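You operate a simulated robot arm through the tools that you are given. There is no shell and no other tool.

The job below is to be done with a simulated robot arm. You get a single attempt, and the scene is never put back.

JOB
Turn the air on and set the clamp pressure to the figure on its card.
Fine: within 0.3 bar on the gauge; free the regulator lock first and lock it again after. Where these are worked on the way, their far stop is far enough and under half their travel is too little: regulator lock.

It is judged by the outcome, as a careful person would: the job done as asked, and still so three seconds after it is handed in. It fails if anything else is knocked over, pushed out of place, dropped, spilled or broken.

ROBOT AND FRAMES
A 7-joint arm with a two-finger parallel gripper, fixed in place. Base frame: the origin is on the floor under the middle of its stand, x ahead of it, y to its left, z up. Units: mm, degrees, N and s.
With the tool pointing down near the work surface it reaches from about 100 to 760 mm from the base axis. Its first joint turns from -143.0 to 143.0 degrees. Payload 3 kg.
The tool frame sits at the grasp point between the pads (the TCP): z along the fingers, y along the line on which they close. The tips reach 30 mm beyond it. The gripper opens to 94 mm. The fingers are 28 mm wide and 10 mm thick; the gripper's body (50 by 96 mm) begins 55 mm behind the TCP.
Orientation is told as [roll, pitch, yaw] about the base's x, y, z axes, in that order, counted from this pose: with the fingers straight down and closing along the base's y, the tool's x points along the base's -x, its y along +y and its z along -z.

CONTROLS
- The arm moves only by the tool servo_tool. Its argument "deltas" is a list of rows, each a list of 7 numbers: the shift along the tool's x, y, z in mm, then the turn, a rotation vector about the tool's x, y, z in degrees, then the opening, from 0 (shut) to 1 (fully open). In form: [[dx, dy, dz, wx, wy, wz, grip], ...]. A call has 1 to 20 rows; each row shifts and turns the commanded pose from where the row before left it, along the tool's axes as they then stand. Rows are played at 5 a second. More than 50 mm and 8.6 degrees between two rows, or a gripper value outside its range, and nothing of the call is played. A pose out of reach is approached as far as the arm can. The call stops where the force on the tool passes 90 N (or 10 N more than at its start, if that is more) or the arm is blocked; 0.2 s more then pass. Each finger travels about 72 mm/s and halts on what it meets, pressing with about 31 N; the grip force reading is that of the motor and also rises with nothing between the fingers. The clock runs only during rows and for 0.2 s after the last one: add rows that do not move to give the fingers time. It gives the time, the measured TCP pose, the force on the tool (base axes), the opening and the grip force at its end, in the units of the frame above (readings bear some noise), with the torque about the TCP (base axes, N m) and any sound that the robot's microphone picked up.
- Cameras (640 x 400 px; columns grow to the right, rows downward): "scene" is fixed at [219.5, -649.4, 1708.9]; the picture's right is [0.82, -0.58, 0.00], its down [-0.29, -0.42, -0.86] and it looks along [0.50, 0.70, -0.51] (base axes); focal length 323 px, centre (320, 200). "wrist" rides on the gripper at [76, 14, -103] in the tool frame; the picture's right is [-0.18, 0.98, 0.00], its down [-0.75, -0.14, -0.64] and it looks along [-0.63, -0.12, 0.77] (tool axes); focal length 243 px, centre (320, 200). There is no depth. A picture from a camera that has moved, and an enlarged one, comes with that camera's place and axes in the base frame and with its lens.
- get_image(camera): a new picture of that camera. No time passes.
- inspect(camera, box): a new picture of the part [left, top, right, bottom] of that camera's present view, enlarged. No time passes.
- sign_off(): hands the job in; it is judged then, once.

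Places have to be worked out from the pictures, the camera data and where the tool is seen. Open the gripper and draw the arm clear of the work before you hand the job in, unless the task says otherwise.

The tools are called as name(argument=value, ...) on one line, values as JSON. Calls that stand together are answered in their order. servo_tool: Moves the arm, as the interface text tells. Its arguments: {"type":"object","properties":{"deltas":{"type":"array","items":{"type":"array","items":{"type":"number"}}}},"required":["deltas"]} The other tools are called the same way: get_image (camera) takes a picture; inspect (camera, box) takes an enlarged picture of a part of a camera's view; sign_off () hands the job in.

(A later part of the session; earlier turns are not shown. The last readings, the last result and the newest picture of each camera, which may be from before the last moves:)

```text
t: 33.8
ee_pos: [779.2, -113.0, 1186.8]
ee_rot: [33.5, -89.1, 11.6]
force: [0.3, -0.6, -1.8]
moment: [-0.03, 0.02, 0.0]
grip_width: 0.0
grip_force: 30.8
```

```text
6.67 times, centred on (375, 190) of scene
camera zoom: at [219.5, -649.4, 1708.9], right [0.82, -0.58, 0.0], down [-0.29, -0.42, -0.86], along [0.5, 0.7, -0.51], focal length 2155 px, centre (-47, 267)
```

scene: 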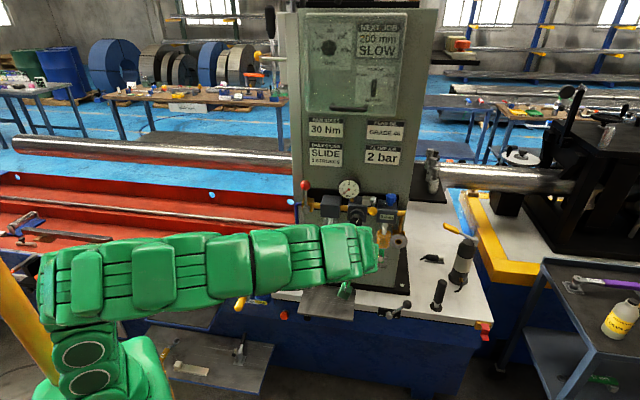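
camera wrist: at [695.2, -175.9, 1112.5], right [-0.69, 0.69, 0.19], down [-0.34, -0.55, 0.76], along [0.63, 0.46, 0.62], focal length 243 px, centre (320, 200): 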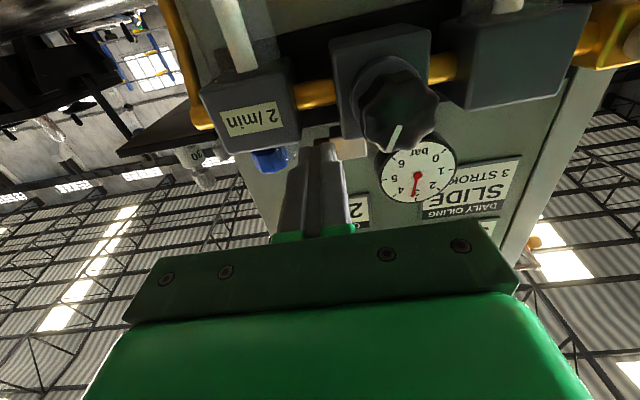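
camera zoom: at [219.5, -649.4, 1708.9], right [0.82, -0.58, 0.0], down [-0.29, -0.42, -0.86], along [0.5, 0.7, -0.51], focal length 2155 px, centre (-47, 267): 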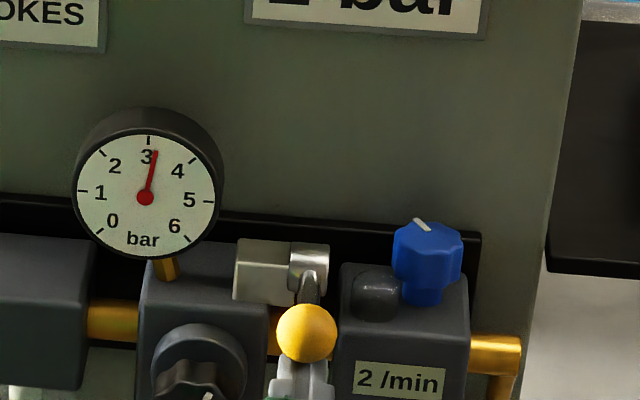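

The ball lifts freely (force under 2 N). I'll follow its upward arc to about 55–60° and check.

servo_tool(deltas=[[-6.5, 0, -2.5, 0, 0, 0, 0], [-6.4, 0, -2.5, 0, 0, 0, 0], [-8.7, 0, -0.4, 0, 0, 0, 0], [-8.7, 0, 0, 0, 0, 0, 0], [-8, 0, 2, 0, 0, 0, 0], [-8, 0, 2.9, 0, 0, 0, 0], [-8.1, 0, 5.5, 0, 0, 0, 0], [-8.1, 0, 6.3, 0, 0, 0, 0]])

get_image(camera="wrist")

inspect(camera="scene", box=[335, 160, 415, 220])

```text
t: 35.6
ee_pos: [788.6, -103.9, 1247.3]
ee_rot: [35.6, -89.1, 9.5]
force: [-0.2, -0.7, 0.2]
moment: [-0.03, 0.0, 0.02]
grip_width: 0.1
grip_force: 31.2
```

```text
taken
camera wrist: at [704.2, -167.7, 1173.8], right [-0.69, 0.69, 0.19], down [-0.34, -0.55, 0.76], along [0.63, 0.46, 0.62], focal length 243 px, centre (320, 200)
```

wrist: 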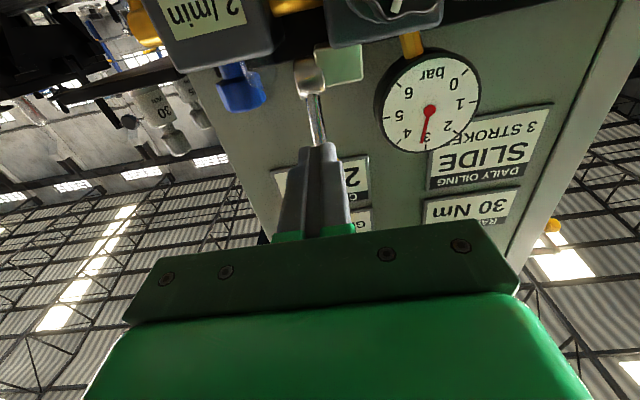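

```text
6.67 times, centred on (375, 190) of scene
camera zoom: at [219.5, -649.4, 1708.9], right [0.82, -0.58, 0.0], down [-0.29, -0.42, -0.86], along [0.5, 0.7, -0.51], focal length 2155 px, centre (-47, 267)
```

zoom: 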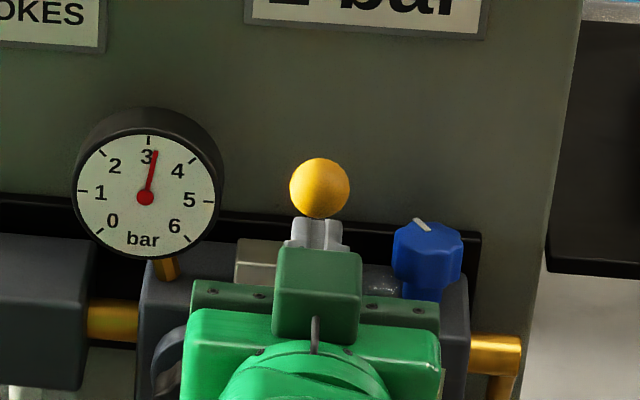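

The ball is well up with no resistance. I'll carry on toward vertical and find the far stop gently.

servo_tool(deltas=[[-7, 0, 7, 0, 0, 0, 0], [-6.8, 0, 7.5, 0, 0, 0, 0], [-4.4, 0, 8, 0, 0, 0, 0], [-2, 0, 5, 0, 0, 0, 0], [0, 0, 0, 0, 0, 0, 0]])

get_image(camera="wrist")

inspect(camera="scene", box=[335, 160, 415, 220])

```text
t: 36.3
ee_pos: [798.3, -104.9, 1259.6]
ee_rot: [19.9, -89.1, 24.5]
force: [-41.1, -10.8, 5.6]
moment: [0.24, -0.42, 0.91]
grip_width: 0.0
grip_force: 30.9
stopped in row 3: the force on the tool passed its limit at 307 N (the readings are from after the stop); the commanded pose is now the measured one
```

```text
taken
camera wrist: at [712.8, -167.2, 1186.6], right [-0.68, 0.7, 0.19], down [-0.35, -0.54, 0.76], along [0.64, 0.46, 0.62], focal length 243 px, centre (320, 200)
```

wrist: 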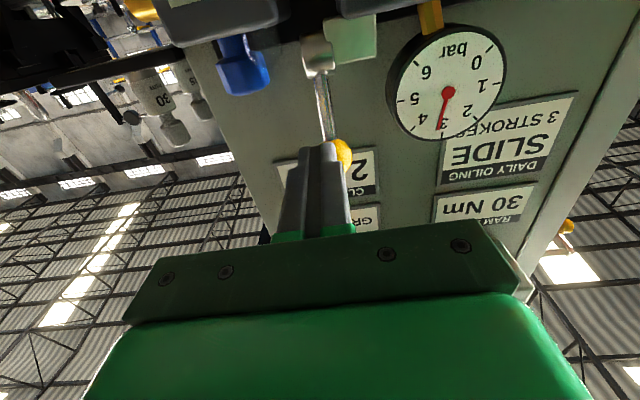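

```text
6.67 times, centred on (375, 190) of scene
camera zoom: at [219.5, -649.4, 1708.9], right [0.82, -0.58, 0.0], down [-0.29, -0.42, -0.86], along [0.5, 0.7, -0.51], focal length 2155 px, centre (-47, 267)
```

zoom: 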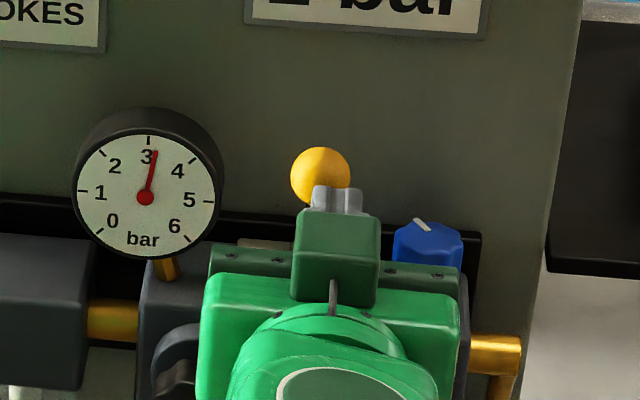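

The lever hit its upper stop sooner than I expected and the force spiked, so I'll use smaller steps from here. The lever is at roughly 65°, which appears to be the far stop. I'll back straight out and check that it stays up and nothing else moved.

servo_tool(deltas=[[0, 0, -5, 0, 0, 0, 0], [0, 0, -10, 0, 0, 0, 0], [0, 0, -30, 0, 0, 0, 0], [0, 0, -30, 0, 0, 0, 0], [0, 0, 0, 0, 0, 0, 0]])

get_image(camera="wrist")

inspect(camera="scene", box=[335, 160, 415, 220])

```text
t: 37.5
ee_pos: [744.8, -156.1, 1260.6]
ee_rot: [20.0, -89.0, 24.4]
force: [-0.1, -0.6, -0.1]
moment: [-0.02, -0.01, 0.02]
grip_width: 0.1
grip_force: 30.9
```

```text
taken
camera wrist: at [659.7, -219.6, 1187.4], right [-0.68, 0.7, 0.19], down [-0.35, -0.54, 0.76], along [0.64, 0.46, 0.62], focal length 243 px, centre (320, 200)
```

wrist: 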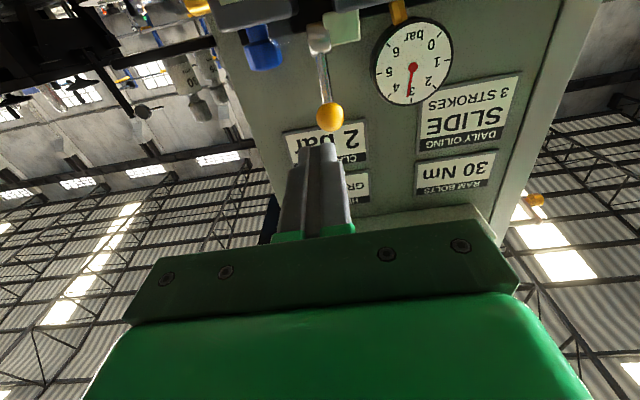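

```text
6.67 times, centred on (375, 190) of scene
camera zoom: at [219.5, -649.4, 1708.9], right [0.82, -0.58, 0.0], down [-0.29, -0.42, -0.86], along [0.5, 0.7, -0.51], focal length 2155 px, centre (-47, 267)
```

zoom: 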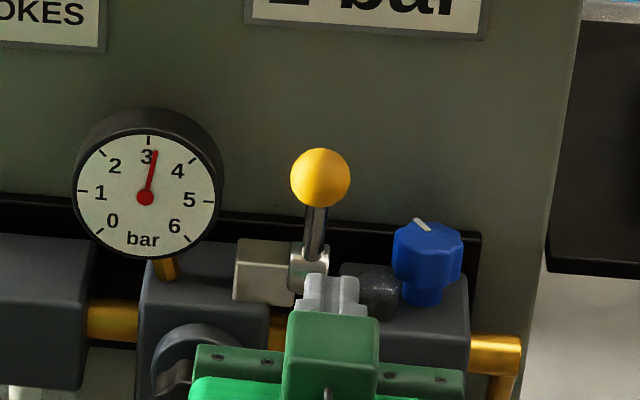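

The lock lever stays up against its stop, and the gauge and oiler are unchanged. Next I'll line up the opened gripper with the regulator knob, whose axis I put at l≈-584, z≈1167 with its front at e≈502, while staying about 55 mm short of it.

servo_tool(deltas=[[0, 0, 0, 0, 0, 0, 0.65], [20, 13, 0, 0, 0, 0, 0.65], [25, 13, 0, 0, 0, 0, 0.65], [25, 13, 0, 0, 0, 0, 0.65], [23.5, 14, 0, 0, 0, 0, 0.65], [0, 0, 0, 0, 0, 0, 0.65], [0, 0, 0, 0, 0, 0, 0.65]])

get_image(camera="wrist")

inspect(camera="scene", box=[325, 160, 405, 220])

```text
t: 39.1
ee_pos: [705.2, -119.9, 1168.1]
ee_rot: [21.0, -89.0, 23.3]
force: [0.3, 0.8, -0.3]
moment: [0.03, -0.01, 0.0]
grip_width: 61.0
grip_force: 0.1
```

```text
taken
camera wrist: at [620.4, -182.3, 1095.0], right [-0.68, 0.7, 0.19], down [-0.35, -0.54, 0.76], along [0.64, 0.46, 0.62], focal length 243 px, centre (320, 200)
```

wrist: 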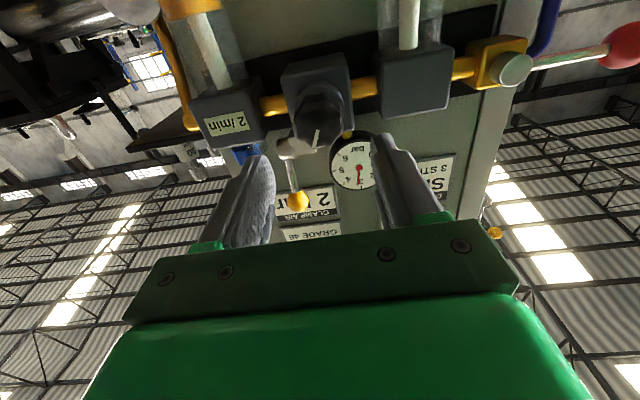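

```text
6.67 times, centred on (365, 190) of scene
camera zoom: at [219.5, -649.4, 1708.9], right [0.82, -0.58, 0.0], down [-0.29, -0.42, -0.86], along [0.5, 0.7, -0.51], focal length 2155 px, centre (20, 267)
```

zoom: 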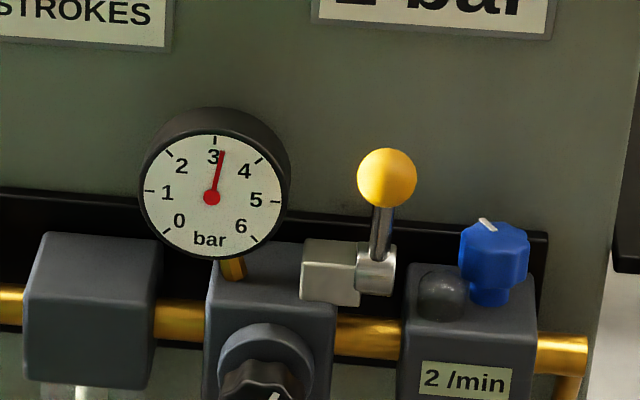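

The gripper is centred on the knob (l≈-583, z≈1168). I'll enlarge the wrist view to check the knob and its collar before moving in.

inspect(camera="wrist", box=[230, 40, 420, 200])

inspect(camera="scene", box=[320, 190, 400, 250])

```text
2.50 times, centred on (325, 120) of wrist
camera zoom: at [620.4, -182.3, 1095.0], right [-0.68, 0.7, 0.19], down [-0.35, -0.54, 0.76], along [0.64, 0.46, 0.62], focal length 606 px, centre (308, 400)
```

zoom: 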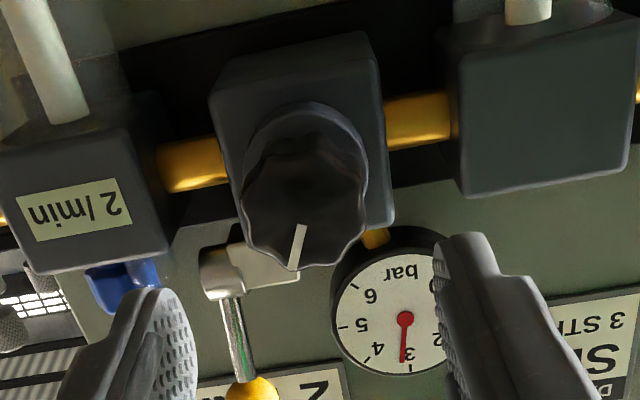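

```text
6.67 times, centred on (360, 220) of scene
camera zoom: at [219.5, -649.4, 1708.9], right [0.82, -0.58, 0.0], down [-0.29, -0.42, -0.86], along [0.5, 0.7, -0.51], focal length 2155 px, centre (53, 67)
```

zoom: 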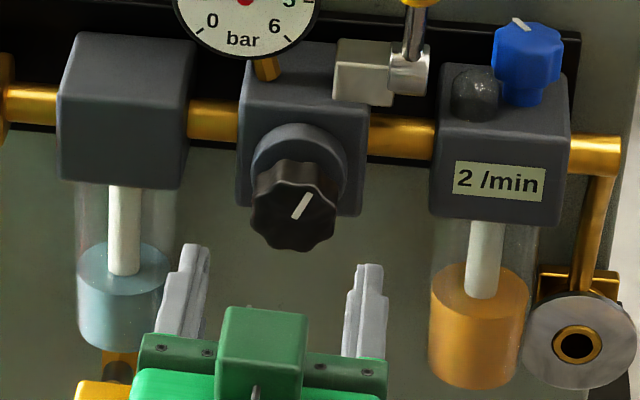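

The knob stands about 30 mm proud of its collar and the path is clear on both sides. I'll advance 80 mm so the tips reach e≈524 alongside it, then close gently.

servo_tool(deltas=[[0, 0, 25, 0, 0, 0, 0.65], [0, 0, 25, 0, 0, 0, 0.65], [0, 0, 15, 0, 0, 0, 0.65], [0, 0, 15, 0, 0, 0, 0.65], [0, 0, 0, 0, 0, 0, 0.65]])

get_image(camera="wrist")

inspect(camera="scene", box=[320, 170, 400, 230])

```text
t: 40.3
ee_pos: [764.1, -64.6, 1165.5]
ee_rot: [20.7, -89.0, 23.7]
force: [0.9, -0.2, -0.4]
moment: [-0.01, -0.01, 0.01]
grip_width: 60.9
grip_force: 0.1
```

```text
taken
camera wrist: at [678.3, -126.6, 1093.2], right [-0.68, 0.7, 0.19], down [-0.35, -0.54, 0.76], along [0.64, 0.46, 0.62], focal length 243 px, centre (320, 200)
```

wrist: 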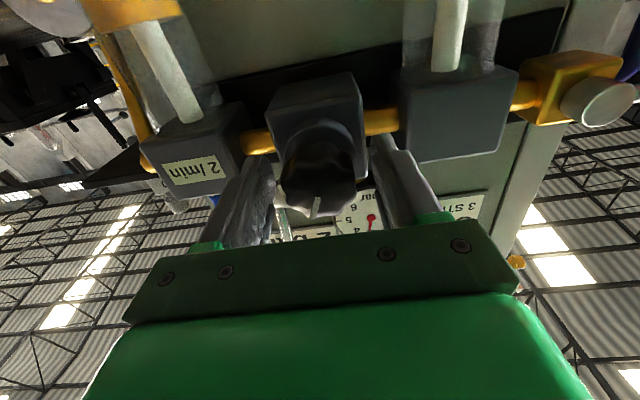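

```text
6.67 times, centred on (360, 200) of scene
camera zoom: at [219.5, -649.4, 1708.9], right [0.82, -0.58, 0.0], down [-0.29, -0.42, -0.86], along [0.5, 0.7, -0.51], focal length 2155 px, centre (53, 200)
```

zoom: 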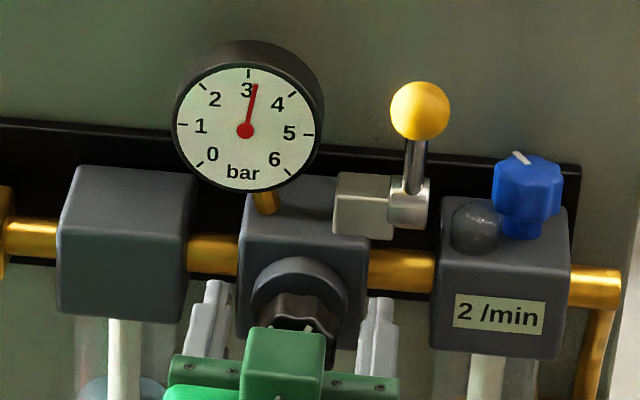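

The knob is centred between the fingers and the gauge still reads ~3.2. I'll close on it.

servo_tool(deltas=[[0, 0, 0, 0, 0, 0, 0.45], [0, 0, 0, 0, 0, 0, 0.2], [0, 0, 0, 0, 0, 0, 0.2], [0, 0, 0, 0, 0, 0, 0.2]])

inspect(camera="scene", box=[320, 170, 400, 230])

inspect(camera="wrist", box=[230, 80, 420, 240])

```text
t: 41.3
ee_pos: [763.3, -63.9, 1166.0]
ee_rot: [21.0, -89.1, 23.3]
force: [0.9, 2.8, 2.1]
moment: [-0.03, -0.06, 0.23]
grip_width: 43.5
grip_force: 45.0
```

```text
6.67 times, centred on (360, 200) of scene
camera zoom: at [219.5, -649.4, 1708.9], right [0.82, -0.58, 0.0], down [-0.29, -0.42, -0.86], along [0.5, 0.7, -0.51], focal length 2155 px, centre (53, 200)
```

zoom: 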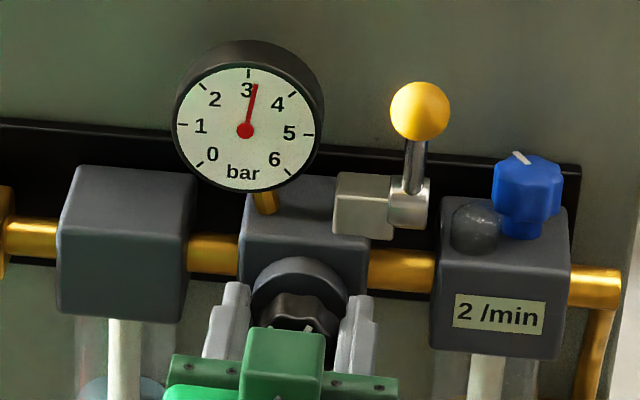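

```text
2.50 times, centred on (325, 160) of wrist
camera zoom: at [678.1, -126.5, 1093.1], right [-0.68, 0.7, 0.19], down [-0.35, -0.54, 0.76], along [0.64, 0.46, 0.62], focal length 606 px, centre (308, 300)
```

zoom: 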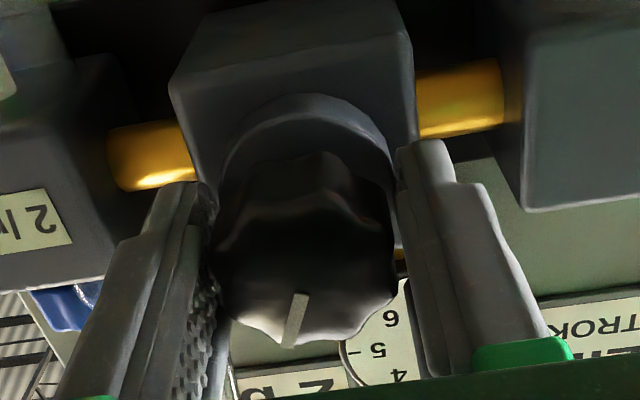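

The knob is gripped (43.5 mm, 45 N). I'll turn it counter-clockwise by 16° (tool -z) and read the gauge.

servo_tool(deltas=[[0, 0, 0, 0, 0, -4, 0.2], [0, 0, 0, 0, 0, -4, 0.2], [0, 0, 0, 0, 0, -4, 0.2], [0, 0, 0, 0, 0, -4, 0.2], [0, 0, 0, 0, 0, 0, 0.2]])

inspect(camera="scene", box=[320, 170, 400, 230])

inspect(camera="wrist", box=[230, 80, 420, 240])

```text
t: 42.5
ee_pos: [763.4, -62.8, 1166.9]
ee_rot: [-86.4, -74.3, 130.9]
force: [-3.5, -4.1, 1.6]
moment: [0.12, -0.36, 0.02]
grip_width: 41.9
grip_force: 45.0
```

```text
6.67 times, centred on (360, 200) of scene
camera zoom: at [219.5, -649.4, 1708.9], right [0.82, -0.58, 0.0], down [-0.29, -0.42, -0.86], along [0.5, 0.7, -0.51], focal length 2155 px, centre (53, 200)
```

zoom: 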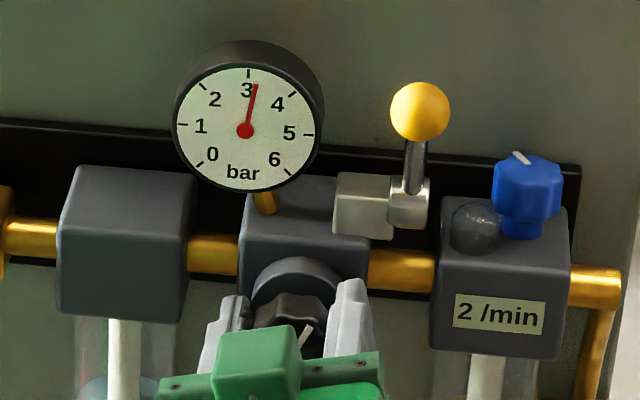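

```text
2.50 times, centred on (325, 160) of wrist
camera zoom: at [694.0, -140.6, 1091.8], right [-0.7, 0.71, -0.09], down [-0.5, -0.39, 0.77], along [0.52, 0.58, 0.63], focal length 606 px, centre (308, 300)
```

zoom: 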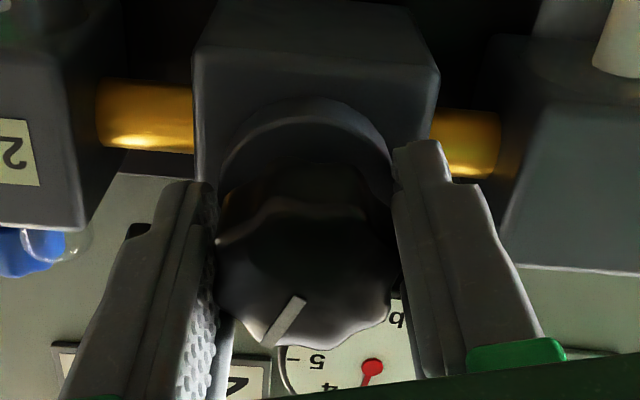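

The gauge did not change, and the grip narrowed from 43.5 to 41.9 mm, so the fluted knob seems to have slipped from lobe peaks toward a flat grip rather than turned. I'll turn a little further so the pads bridge two lobes, and watch the torque and gauge.

servo_tool(deltas=[[0, 0, 0, 0, 0, -3, 0], [0, 0, 0, 0, 0, -3, 0], [0, 0, 0, 0, 0, -3, 0], [0, 0, 0, 0, 0, -3, 0]])

inspect(camera="scene", box=[320, 170, 400, 230])

inspect(camera="wrist", box=[230, 80, 420, 240])

```text
t: 43.5
ee_pos: [763.8, -62.9, 1165.0]
ee_rot: [-87.7, -62.4, 132.4]
force: [22.2, -2.2, 2.5]
moment: [1.09, 0.96, -0.28]
grip_width: 41.9
grip_force: 44.9
```

```text
6.67 times, centred on (360, 200) of scene
camera zoom: at [219.5, -649.4, 1708.9], right [0.82, -0.58, 0.0], down [-0.29, -0.42, -0.86], along [0.5, 0.7, -0.51], focal length 2155 px, centre (53, 200)
```

zoom: 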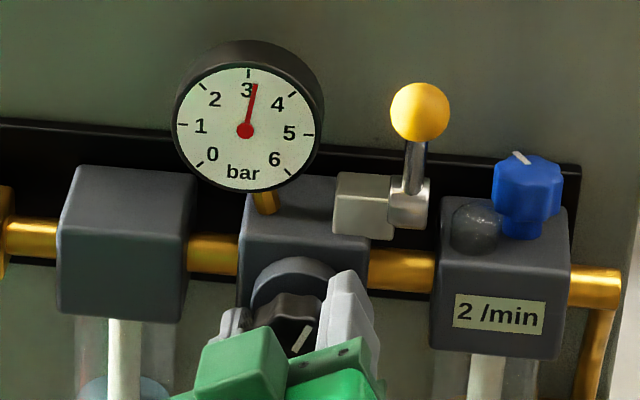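

```text
2.50 times, centred on (325, 160) of wrist
camera zoom: at [705.6, -151.8, 1093.6], right [-0.67, 0.68, -0.29], down [-0.61, -0.28, 0.74], along [0.43, 0.68, 0.6], focal length 606 px, centre (308, 300)
```

zoom: 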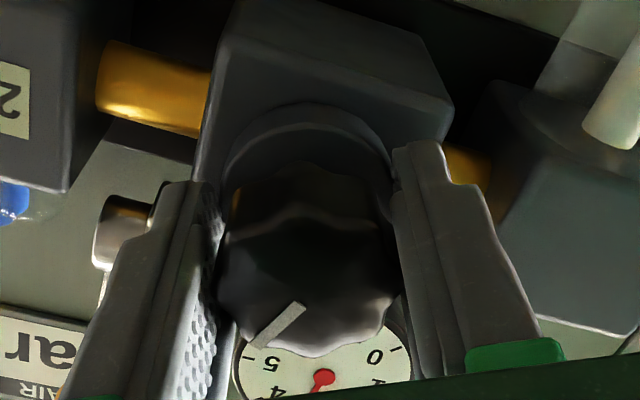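

Torque rose to about 1.45 N·m, yet the white mark and gauge are unchanged, so the knob is holding while the pads slip round it. The lock may not be fully free. I'll release the knob before forcing anything, back away and examine the lock again.

servo_tool(deltas=[[0, 0, 0, 0, 0, 0, 0.6], [0, 0, 0, 0, 0, 0, 0.65], [0, 0, -25, 0, 0, 0, 0.65], [0, 0, -30, 0, 0, 7, 0.65], [0, 0, -25, 0, 0, 7, 0.65], [0, 0, 0, 0, 0, 7, 0.65], [0, 0, 0, 0, 0, 7, 0.65], [0, 0, 0, 0, 0, 0, 0.65]])

get_image(camera="wrist")

inspect(camera="scene", box=[320, 180, 400, 240])

inspect(camera="scene", box=[355, 175, 395, 205])

```text
t: 45.3
ee_pos: [706.2, -119.0, 1167.1]
ee_rot: [24.8, -88.8, 19.6]
force: [-0.1, -0.3, 0.5]
moment: [0.0, -0.03, 0.01]
grip_width: 61.1
grip_force: 0.1
```

```text
taken
camera wrist: at [621.8, -180.8, 1093.8], right [-0.68, 0.7, 0.19], down [-0.35, -0.55, 0.76], along [0.64, 0.46, 0.62], focal length 243 px, centre (320, 200)
```

wrist: 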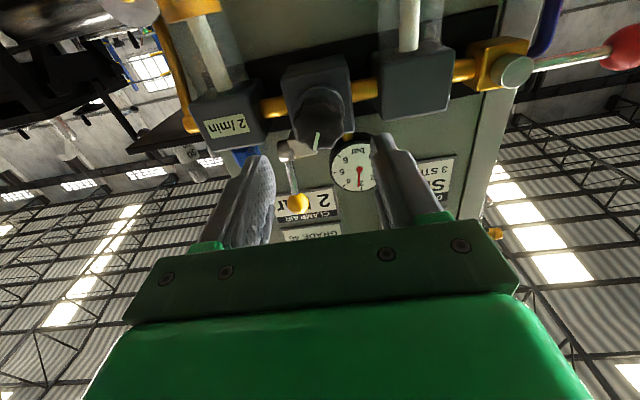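

```text
6.67 times, centred on (360, 210) of scene
camera zoom: at [219.5, -649.4, 1708.9], right [0.82, -0.58, 0.0], down [-0.29, -0.42, -0.86], along [0.5, 0.7, -0.51], focal length 2155 px, centre (53, 133)
```

zoom: 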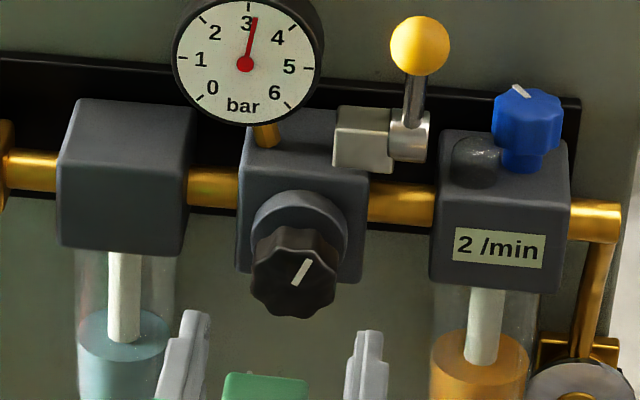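

```text
13.33 times, centred on (375, 190) of scene
camera zoom: at [219.5, -649.4, 1708.9], right [0.82, -0.58, 0.0], down [-0.29, -0.42, -0.86], along [0.5, 0.7, -0.51], focal length 4309 px, centre (-413, 333)
```

zoom: 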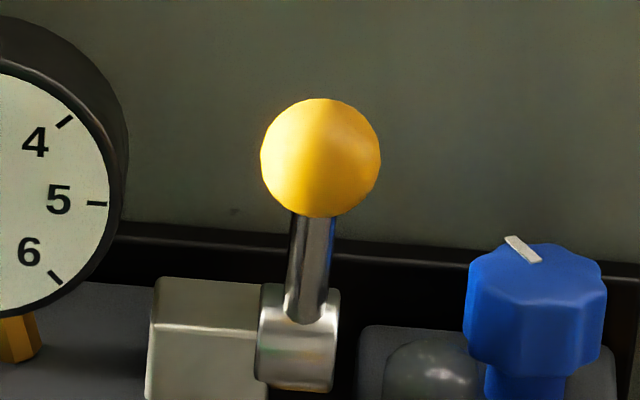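

The lever looks to be about 65° up. I'll compare the knob's mark with the earlier wrist view from the same place.

inspect(camera="wrist", box=[230, 40, 420, 200])

inspect(camera="scene", box=[345, 205, 371, 225])

```text
2.50 times, centred on (325, 120) of wrist
camera zoom: at [621.8, -180.8, 1093.8], right [-0.68, 0.7, 0.19], down [-0.35, -0.55, 0.76], along [0.64, 0.46, 0.62], focal length 606 px, centre (308, 400)
```

zoom: 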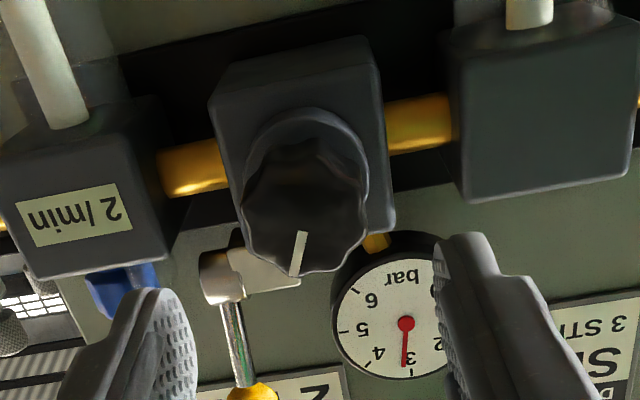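

```text
16.00 times, centred on (358, 215) of scene
camera zoom: at [219.5, -649.4, 1708.9], right [0.82, -0.58, 0.0], down [-0.29, -0.42, -0.86], along [0.5, 0.7, -0.51], focal length 5171 px, centre (-288, -40)
```

zoom: 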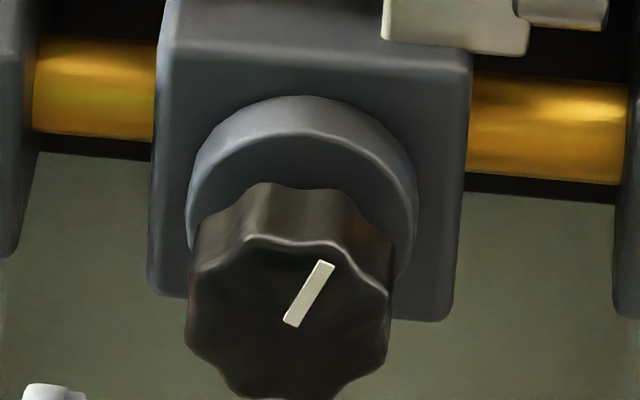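

The knob's mark is unchanged within a few degrees, so it is being held. I'll check whether the lock lever truly is at its far stop by pressing the ball gently toward the panel in 2 mm steps.

servo_tool(deltas=[[-25, -12, 0, 0, 0, 0, 0], [-25, -12, 0, 0, 0, 0, 0], [-25, -12, 0, 0, 0, 0, 0], [-22, -12, 0, 0, 0, 0, 0], [0, 0, 25, 0, 0, 0, 0], [0, 0, 25, 0, 0, 0, 0], [0, 0, 10, 0, 0, 0, 0], [0, 0, 0, 0, 0, 0, 0]])

get_image(camera="wrist")

inspect(camera="scene", box=[335, 160, 415, 220])

```text
t: 47.1
ee_pos: [784.2, -108.3, 1263.8]
ee_rot: [21.2, -89.0, 23.2]
force: [-0.7, 0.2, 0.1]
moment: [-0.03, 0.03, 0.0]
grip_width: 0.1
grip_force: 30.8
```

```text
taken
camera wrist: at [699.1, -172.1, 1190.3], right [-0.68, 0.7, 0.19], down [-0.35, -0.54, 0.76], along [0.64, 0.46, 0.62], focal length 243 px, centre (320, 200)
```

wrist: 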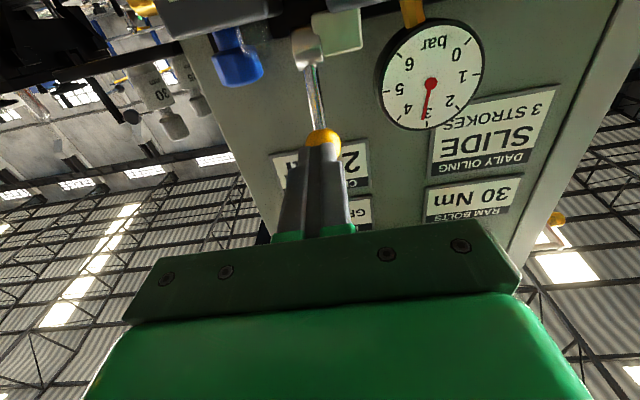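

```text
6.67 times, centred on (375, 190) of scene
camera zoom: at [219.5, -649.4, 1708.9], right [0.82, -0.58, 0.0], down [-0.29, -0.42, -0.86], along [0.5, 0.7, -0.51], focal length 2155 px, centre (-47, 267)
```

zoom: 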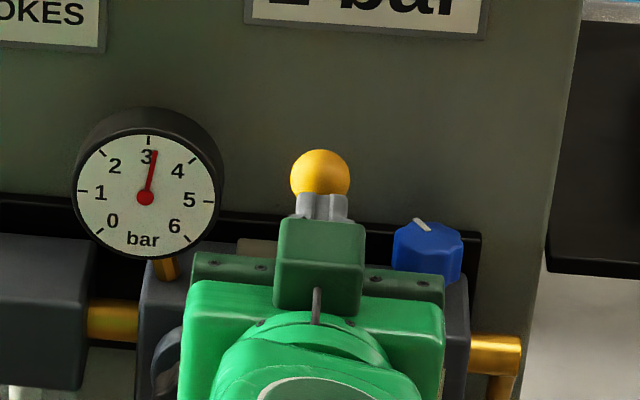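

The fingers are ready in front of the ball at l≈-631, about 10 mm short. I'll advance in small steps.

servo_tool(deltas=[[0, 0, 5, 0, 0, 0, 0], [0, 0, 2, 0, 0, 0, 0], [0, 0, 2, 0, 0, 0, 0], [0, 0, 2, 0, 0, 0, 0]])

inspect(camera="scene", box=[335, 160, 415, 220])

```text
t: 48.1
ee_pos: [791.5, -103.3, 1262.9]
ee_rot: [21.1, -89.0, 23.3]
force: [-0.4, -0.5, -0.5]
moment: [0.02, 0.04, -0.03]
grip_width: 0.1
grip_force: 30.8
```

```text
6.67 times, centred on (375, 190) of scene
camera zoom: at [219.5, -649.4, 1708.9], right [0.82, -0.58, 0.0], down [-0.29, -0.42, -0.86], along [0.5, 0.7, -0.51], focal length 2155 px, centre (-47, 267)
```

zoom: 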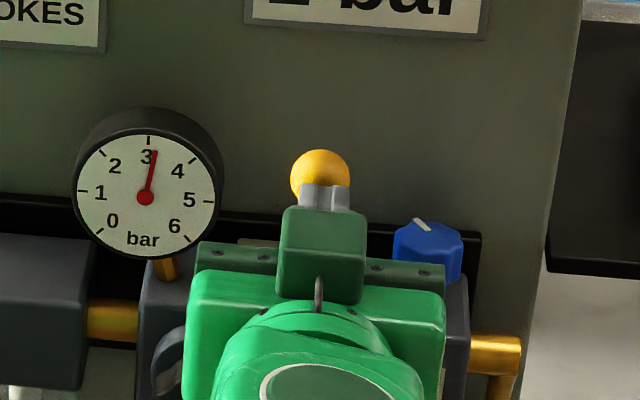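

No contact yet (tips at e≈517). I'll continue in 1.5–2 mm steps.

servo_tool(deltas=[[0, 0, 2, 0, 0, 0, 0], [0, 0, 1.5, 0, 0, 0, 0], [0, 0, 1.5, 0, 0, 0, 0]])

inspect(camera="scene", box=[335, 160, 415, 220])

```text
t: 48.9
ee_pos: [794.7, -101.2, 1262.9]
ee_rot: [21.7, -89.1, 22.6]
force: [-47.3, -23.4, 3.5]
moment: [0.2, -0.28, 0.6]
grip_width: 0.1
grip_force: 30.9
```

```text
6.67 times, centred on (375, 190) of scene
camera zoom: at [219.5, -649.4, 1708.9], right [0.82, -0.58, 0.0], down [-0.29, -0.42, -0.86], along [0.5, 0.7, -0.51], focal length 2155 px, centre (-47, 267)
```

zoom: 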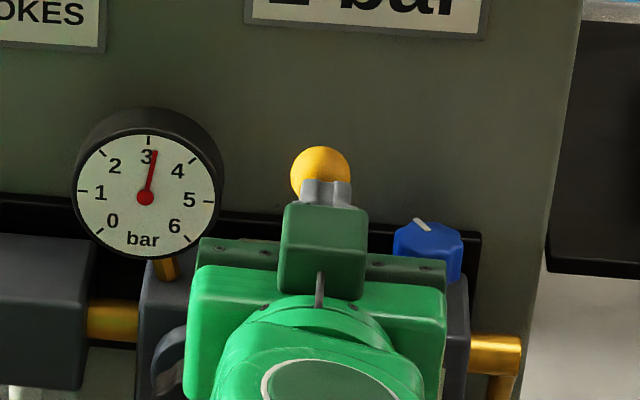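

The ball gave 53 N of resistance with hardly any movement, so the lever is at its far stop (about 70° up). The knob's grip was on lobe peaks, which is a poor hold, so I'll retry with the gripper rolled +22° so the pads sit flat across two lobes.

servo_tool(deltas=[[0, 0, -10, 0, 0, 0, 0], [0, 0, -30, 0, 0, 0, 0], [0, 0, -30, 0, 0, 0, 0.65], [25, 12, 0, 0, 0, 0, 0.65], [25, 12, 0, 0, 0, 0, 0.65], [25, 12, 0, 0, 0, 0, 0.65], [21, 10.5, 0, 0, 0, 0, 0.65], [0, 0, 0, 0, 0, 7.3, 0.65], [0, 0, 0, 0, 0, 7.3, 0.65], [0, 0, 0, 0, 0, 7.4, 0.65], [0, 0, 0, 0, 0, 0, 0.65]])

inspect(camera="wrist", box=[230, 40, 420, 200])

inspect(camera="scene", box=[320, 180, 400, 240])

```text
t: 51.3
ee_pos: [712.5, -114.3, 1168.5]
ee_rot: [87.5, -67.4, -43.2]
force: [0.3, 0.4, 0.3]
moment: [-0.02, 0.02, -0.01]
grip_width: 61.1
grip_force: 0.1
```

```text
2.50 times, centred on (325, 120) of wrist
camera zoom: at [608.0, -157.4, 1105.9], right [-0.58, 0.61, 0.55], down [-0.16, -0.74, 0.65], along [0.8, 0.29, 0.53], focal length 606 px, centre (308, 400)
```

zoom: 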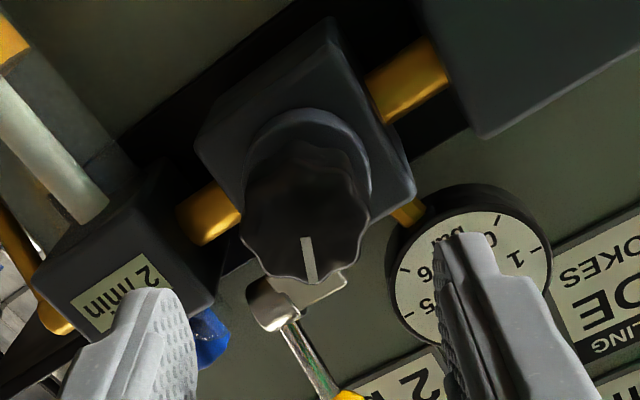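

```text
6.67 times, centred on (360, 210) of scene
camera zoom: at [219.5, -649.4, 1708.9], right [0.82, -0.58, 0.0], down [-0.29, -0.42, -0.86], along [0.5, 0.7, -0.51], focal length 2155 px, centre (53, 133)
```

zoom: 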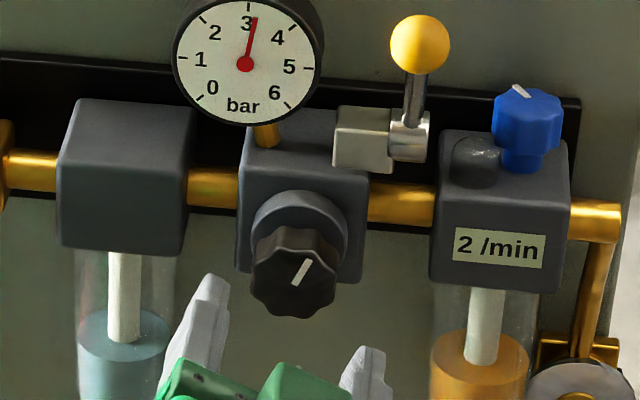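

The grip is centred at l≈-585, z≈1168 with a 22° roll. I'll advance 75 mm and close on the knob.

servo_tool(deltas=[[0, 0, 25, 0, 0, 0, 0.65], [0, 0, 25, 0, 0, 0, 0.65], [0, 0, 15, 0, 0, 0, 0.65], [0, 0, 10, 0, 0, 0, 0.65], [0, 0, 0, 0, 0, 0, 0.45], [0, 0, 0, 0, 0, 0, 0.1], [0, 0, 0, 0, 0, 0, 0.1], [0, 0, 0, 0, 0, 0, 0.1]])

inspect(camera="wrist", box=[230, 80, 420, 240])

inspect(camera="scene", box=[320, 170, 400, 230])

```text
t: 53.1
ee_pos: [765.6, -62.3, 1168.6]
ee_rot: [87.5, -67.6, -43.3]
force: [17.9, -2.1, 6.1]
moment: [0.27, -0.27, 0.47]
grip_width: 41.5
grip_force: 45.1
```

```text
2.50 times, centred on (325, 160) of wrist
camera zoom: at [661.8, -105.5, 1105.1], right [-0.58, 0.61, 0.54], down [-0.16, -0.74, 0.65], along [0.8, 0.29, 0.53], focal length 606 px, centre (308, 300)
```

zoom: 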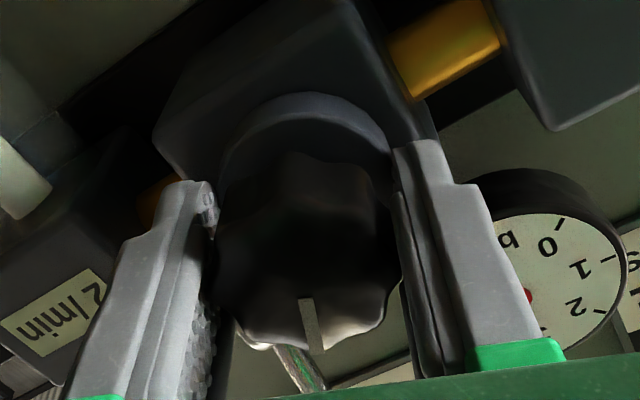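

```text
6.67 times, centred on (360, 200) of scene
camera zoom: at [219.5, -649.4, 1708.9], right [0.82, -0.58, 0.0], down [-0.29, -0.42, -0.86], along [0.5, 0.7, -0.51], focal length 2155 px, centre (53, 200)
```

zoom: 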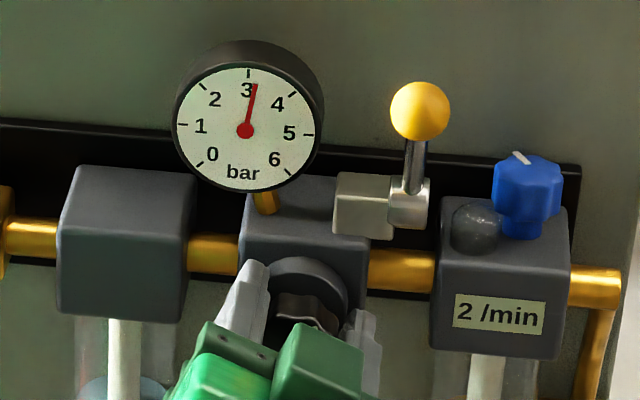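

Gripped at 41.5 mm with a small side load, so I'll shift 1 mm to ease it and then turn counter-clockwise in 3° steps, watching the torque.

servo_tool(deltas=[[0, -1, 0, 0, 0, 0, 0], [0, 0, 0, 0, 0, -3, 0], [0, 0, 0, 0, 0, -3, 0], [0, 0, 0, 0, 0, -3, 0]])

inspect(camera="wrist", box=[230, 80, 420, 240])

inspect(camera="scene", box=[320, 170, 400, 230])

```text
t: 54.1
ee_pos: [765.7, -62.1, 1168.9]
ee_rot: [86.3, -76.7, -41.8]
force: [-23.3, 12.3, 26.3]
moment: [1.79, 0.1, 0.81]
grip_width: 42.6
grip_force: 45.1
```

```text
2.50 times, centred on (325, 160) of wrist
camera zoom: at [669.1, -113.3, 1099.1], right [-0.64, 0.66, 0.41], down [-0.23, -0.66, 0.71], along [0.73, 0.36, 0.58], focal length 606 px, centre (308, 300)
```

zoom: 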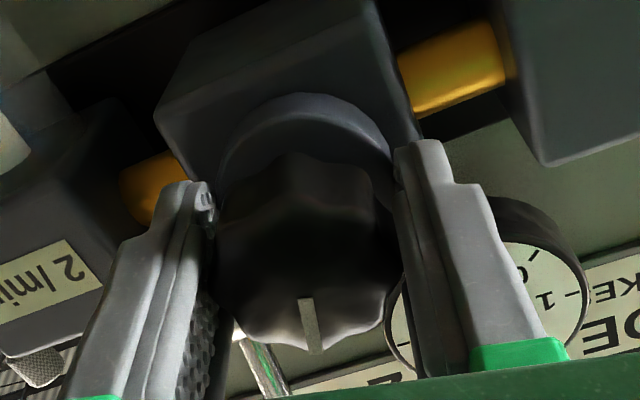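

```text
6.67 times, centred on (360, 200) of scene
camera zoom: at [219.5, -649.4, 1708.9], right [0.82, -0.58, 0.0], down [-0.29, -0.42, -0.86], along [0.5, 0.7, -0.51], focal length 2155 px, centre (53, 200)
```

zoom: 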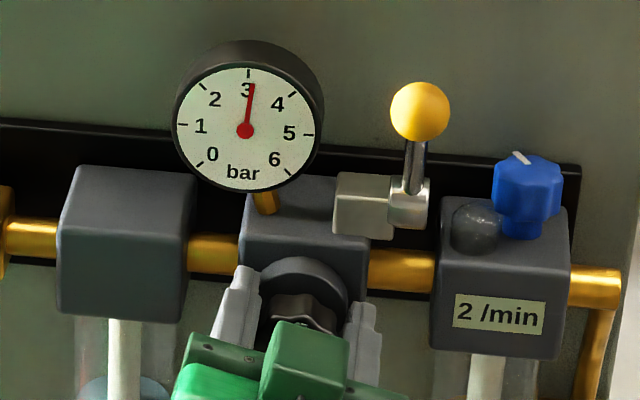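

The gauge has started to fall (about 3.1), and the knob turned a few degrees with the flat grip before the pads began to slip. The side force shows I'm slightly off-centre, so I'll open, roll back 6°, correct by about 0.7 mm and regrip on the flats.

servo_tool(deltas=[[0, 0, 0, 0, 0, 0, 0.6], [0, 0, 0, 0, 0, 0, 0.6], [-0.4, 0.7, 0, 0, 0, 6, 0.6], [0, 0, 0, 0, 0, 0, 0.45], [0, 0, 0, 0, 0, 0, 0.1], [0, 0, 0, 0, 0, 0, 0.1], [0, 0, 0, 0, 0, 0, 0.1]])

inspect(camera="scene", box=[320, 170, 400, 230])

```text
t: 55.7
ee_pos: [765.9, -61.6, 1165.0]
ee_rot: [87.2, -70.6, -42.8]
force: [-14.1, 5.2, 0.1]
moment: [0.38, 0.04, 1.93]
grip_width: 41.6
grip_force: 45.7
```

```text
6.67 times, centred on (360, 200) of scene
camera zoom: at [219.5, -649.4, 1708.9], right [0.82, -0.58, 0.0], down [-0.29, -0.42, -0.86], along [0.5, 0.7, -0.51], focal length 2155 px, centre (53, 200)
```

zoom: 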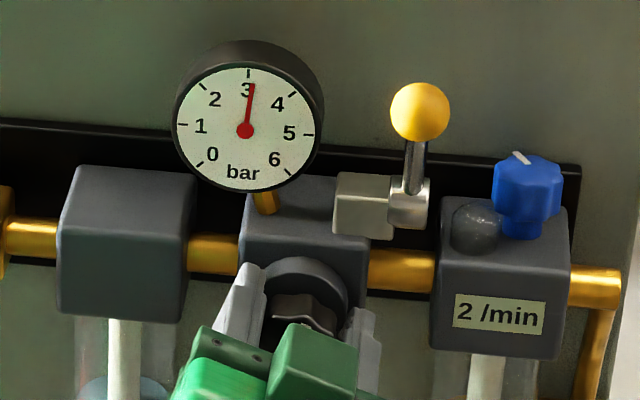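

The grip is on the flats again at 41.6 mm and the gauge is steady at about 3.1. I'll turn slowly counter-clockwise, 1.5° per row.

servo_tool(deltas=[[0, 0.3, 0, 0, 0, 0, 0], [0, 0, 0, 0, 0, -1.5, 0], [0, 0, 0, 0, 0, -1.5, 0], [0, 0, 0, 0, 0, -1.5, 0], [0, 0, 0, 0, 0, -1.5, 0], [0, 0, 0, 0, 0, -1.5, 0], [0, 0, 0, 0, 0, -1.5, 0]])

inspect(camera="scene", box=[320, 170, 400, 230])

inspect(camera="wrist", box=[230, 80, 420, 240])

```text
t: 57.3
ee_pos: [765.2, -62.9, 1168.2]
ee_rot: [85.2, -79.7, -40.9]
force: [-26.2, 7.8, 20.0]
moment: [1.47, 0.29, 0.97]
grip_width: 43.1
grip_force: 45.1
```

```text
6.67 times, centred on (360, 200) of scene
camera zoom: at [219.5, -649.4, 1708.9], right [0.82, -0.58, 0.0], down [-0.29, -0.42, -0.86], along [0.5, 0.7, -0.51], focal length 2155 px, centre (53, 200)
```

zoom: 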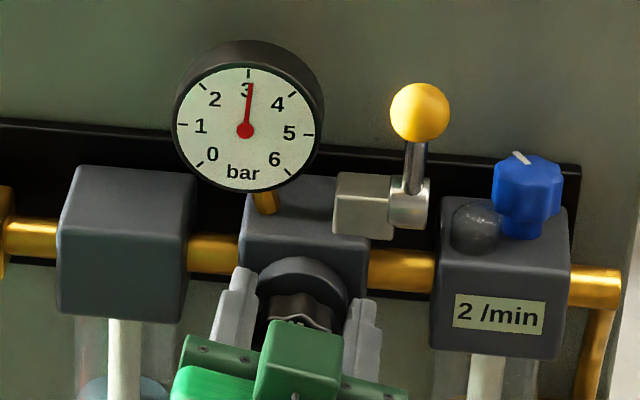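

```text
2.50 times, centred on (325, 160) of wrist
camera zoom: at [671.5, -115.7, 1098.0], right [-0.65, 0.67, 0.36], down [-0.26, -0.64, 0.73], along [0.71, 0.38, 0.59], focal length 606 px, centre (308, 300)
```

zoom: 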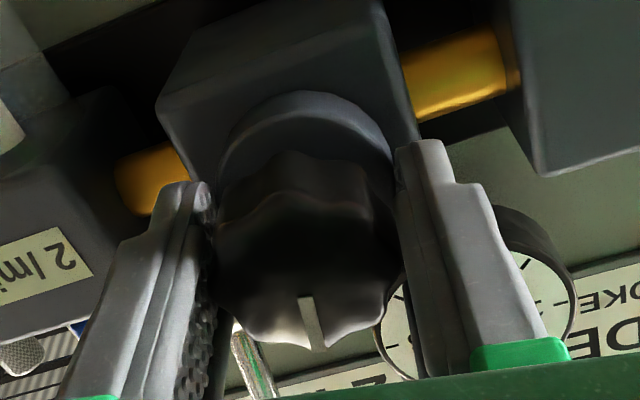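

The gauge is now a little above 3.0. I'll read it precisely before the next turn.

inspect(camera="scene", box=[334, 172, 366, 202])

```text
13.33 times, centred on (350, 187) of scene
camera zoom: at [219.5, -649.4, 1708.9], right [0.82, -0.58, 0.0], down [-0.29, -0.42, -0.86], along [0.5, 0.7, -0.51], focal length 4309 px, centre (-80, 373)
```

zoom: 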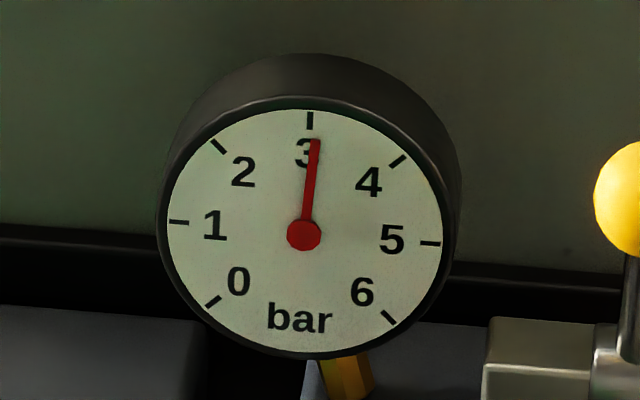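

It reads about 3.09. I'll open, roll back 8°, recentre slightly lower (the force pattern suggests the knob axis is 2 mm lower), and regrip.

servo_tool(deltas=[[0, 0, 0, 0, 0, 0, 0.6], [0, 0, 0, 0, 0, 0, 0.6], [2.3, 0.3, 0, 0, 0, 4, 0.6], [0, 0, 0, 0, 0, 4, 0.6], [0, 0, 0, 0, 0, 0, 0.45], [0, 0, 0, 0, 0, 0, 0.1], [0, 0, 0, 0, 0, 0, 0.1], [0, 0, 0, 0, 0, 0, 0.1]])

inspect(camera="wrist", box=[230, 80, 420, 240])

```text
t: 59.1
ee_pos: [765.4, -61.6, 1165.7]
ee_rot: [87.1, -71.6, -42.6]
force: [-15.4, 6.4, 2.8]
moment: [0.66, 0.07, 1.59]
grip_width: 41.7
grip_force: 44.7
```

```text
2.50 times, centred on (325, 160) of wrist
camera zoom: at [664.2, -108.1, 1099.3], right [-0.61, 0.63, 0.48], down [-0.19, -0.71, 0.68], along [0.77, 0.32, 0.55], focal length 606 px, centre (308, 300)
```

zoom: 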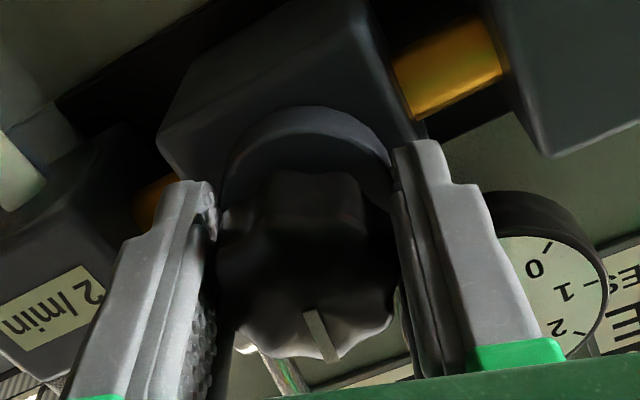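

The grip is on at 41.7 mm. I'll turn counter-clockwise 12° in 2° rows and compare the mark and gauge.

servo_tool(deltas=[[0, 0, 0, 0, 0, -2, 0], [0, 0, 0, 0, 0, -2, 0], [0, 0, 0, 0, 0, -2, 0], [0, 0, 0, 0, 0, -2, 0], [0, 0, 0, 0, 0, -2, 0], [0, 0, 0, 0, 0, -2, 0]])

inspect(camera="wrist", box=[230, 80, 420, 240])

inspect(camera="scene", box=[334, 172, 366, 202])

```text
t: 60.5
ee_pos: [765.0, -62.4, 1165.2]
ee_rot: [81.1, -83.6, -36.7]
force: [-3.5, 10.4, 7.2]
moment: [0.99, 0.56, 0.54]
grip_width: 43.3
grip_force: 45.4
```

```text
2.50 times, centred on (325, 160) of wrist
camera zoom: at [674.6, -118.8, 1093.1], right [-0.67, 0.69, 0.29], down [-0.29, -0.6, 0.74], along [0.69, 0.41, 0.6], focal length 606 px, centre (308, 300)
```

zoom: 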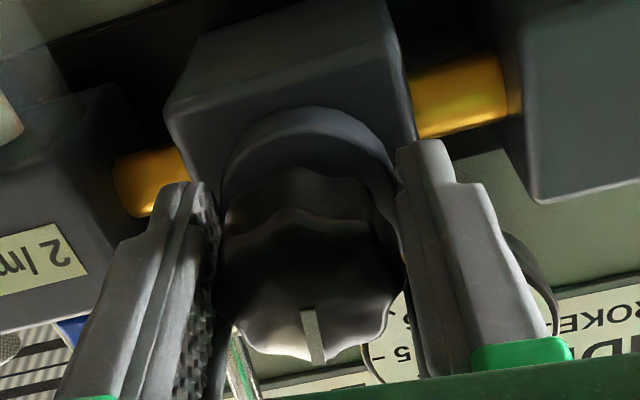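

```text
13.33 times, centred on (350, 187) of scene
camera zoom: at [219.5, -649.4, 1708.9], right [0.82, -0.58, 0.0], down [-0.29, -0.42, -0.86], along [0.5, 0.7, -0.51], focal length 4309 px, centre (-80, 373)
```

zoom: 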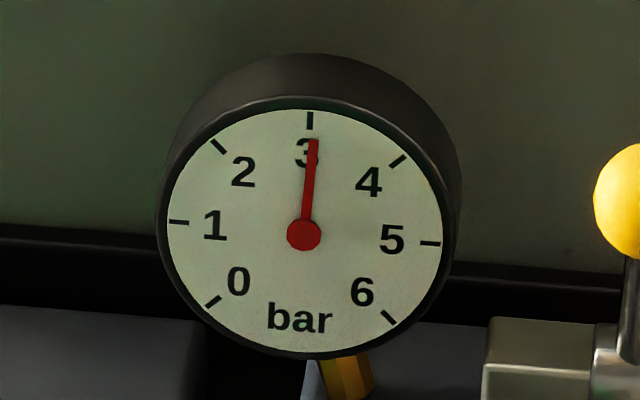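

The knob slipped this time (gauge ~3.07, torque about 1.1 N·m). I'll open, back off and look at the knob's flutes and mark to choose a better grip angle.

servo_tool(deltas=[[0, 0, 0, 0, 0, 0, 0.65], [0, 0, 0, 0, 0, 0, 0.65], [0, 0, -35, 0, 0, 0, 0.8], [0, 0, -35, 0, 0, 0, 0.8], [0, 0, 0, 0, 0, 0, 0.8]])

inspect(camera="wrist", box=[270, 80, 370, 150])

inspect(camera="scene", box=[345, 205, 371, 225])

```text
t: 61.7
ee_pos: [714.8, -114.5, 1163.4]
ee_rot: [81.3, -83.6, -37.0]
force: [0.3, 0.5, -0.9]
moment: [0.0, -0.02, -0.01]
grip_width: 75.0
grip_force: 0.0
```

```text
5.71 times, centred on (320, 115) of wrist
camera zoom: at [624.5, -170.3, 1092.5], right [-0.67, 0.69, 0.29], down [-0.29, -0.6, 0.74], along [0.69, 0.41, 0.6], focal length 1386 px, centre (320, 686)
```

zoom: 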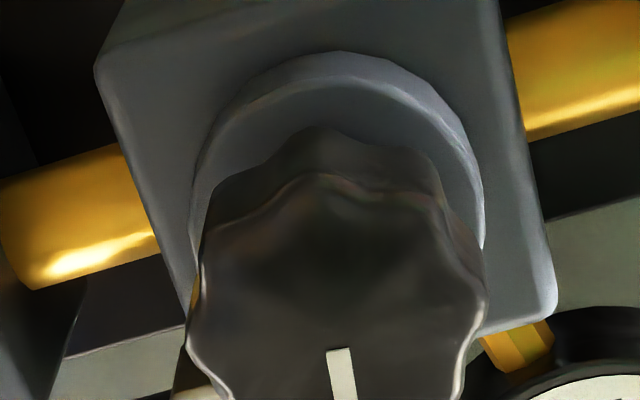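

```text
16.00 times, centred on (358, 215) of scene
camera zoom: at [219.5, -649.4, 1708.9], right [0.82, -0.58, 0.0], down [-0.29, -0.42, -0.86], along [0.5, 0.7, -0.51], focal length 5171 px, centre (-288, -40)
```

zoom: 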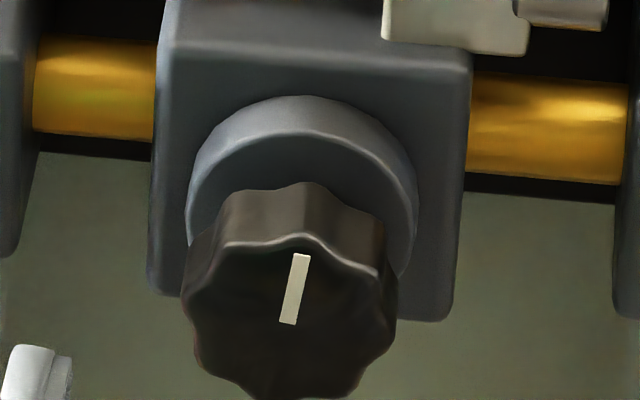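

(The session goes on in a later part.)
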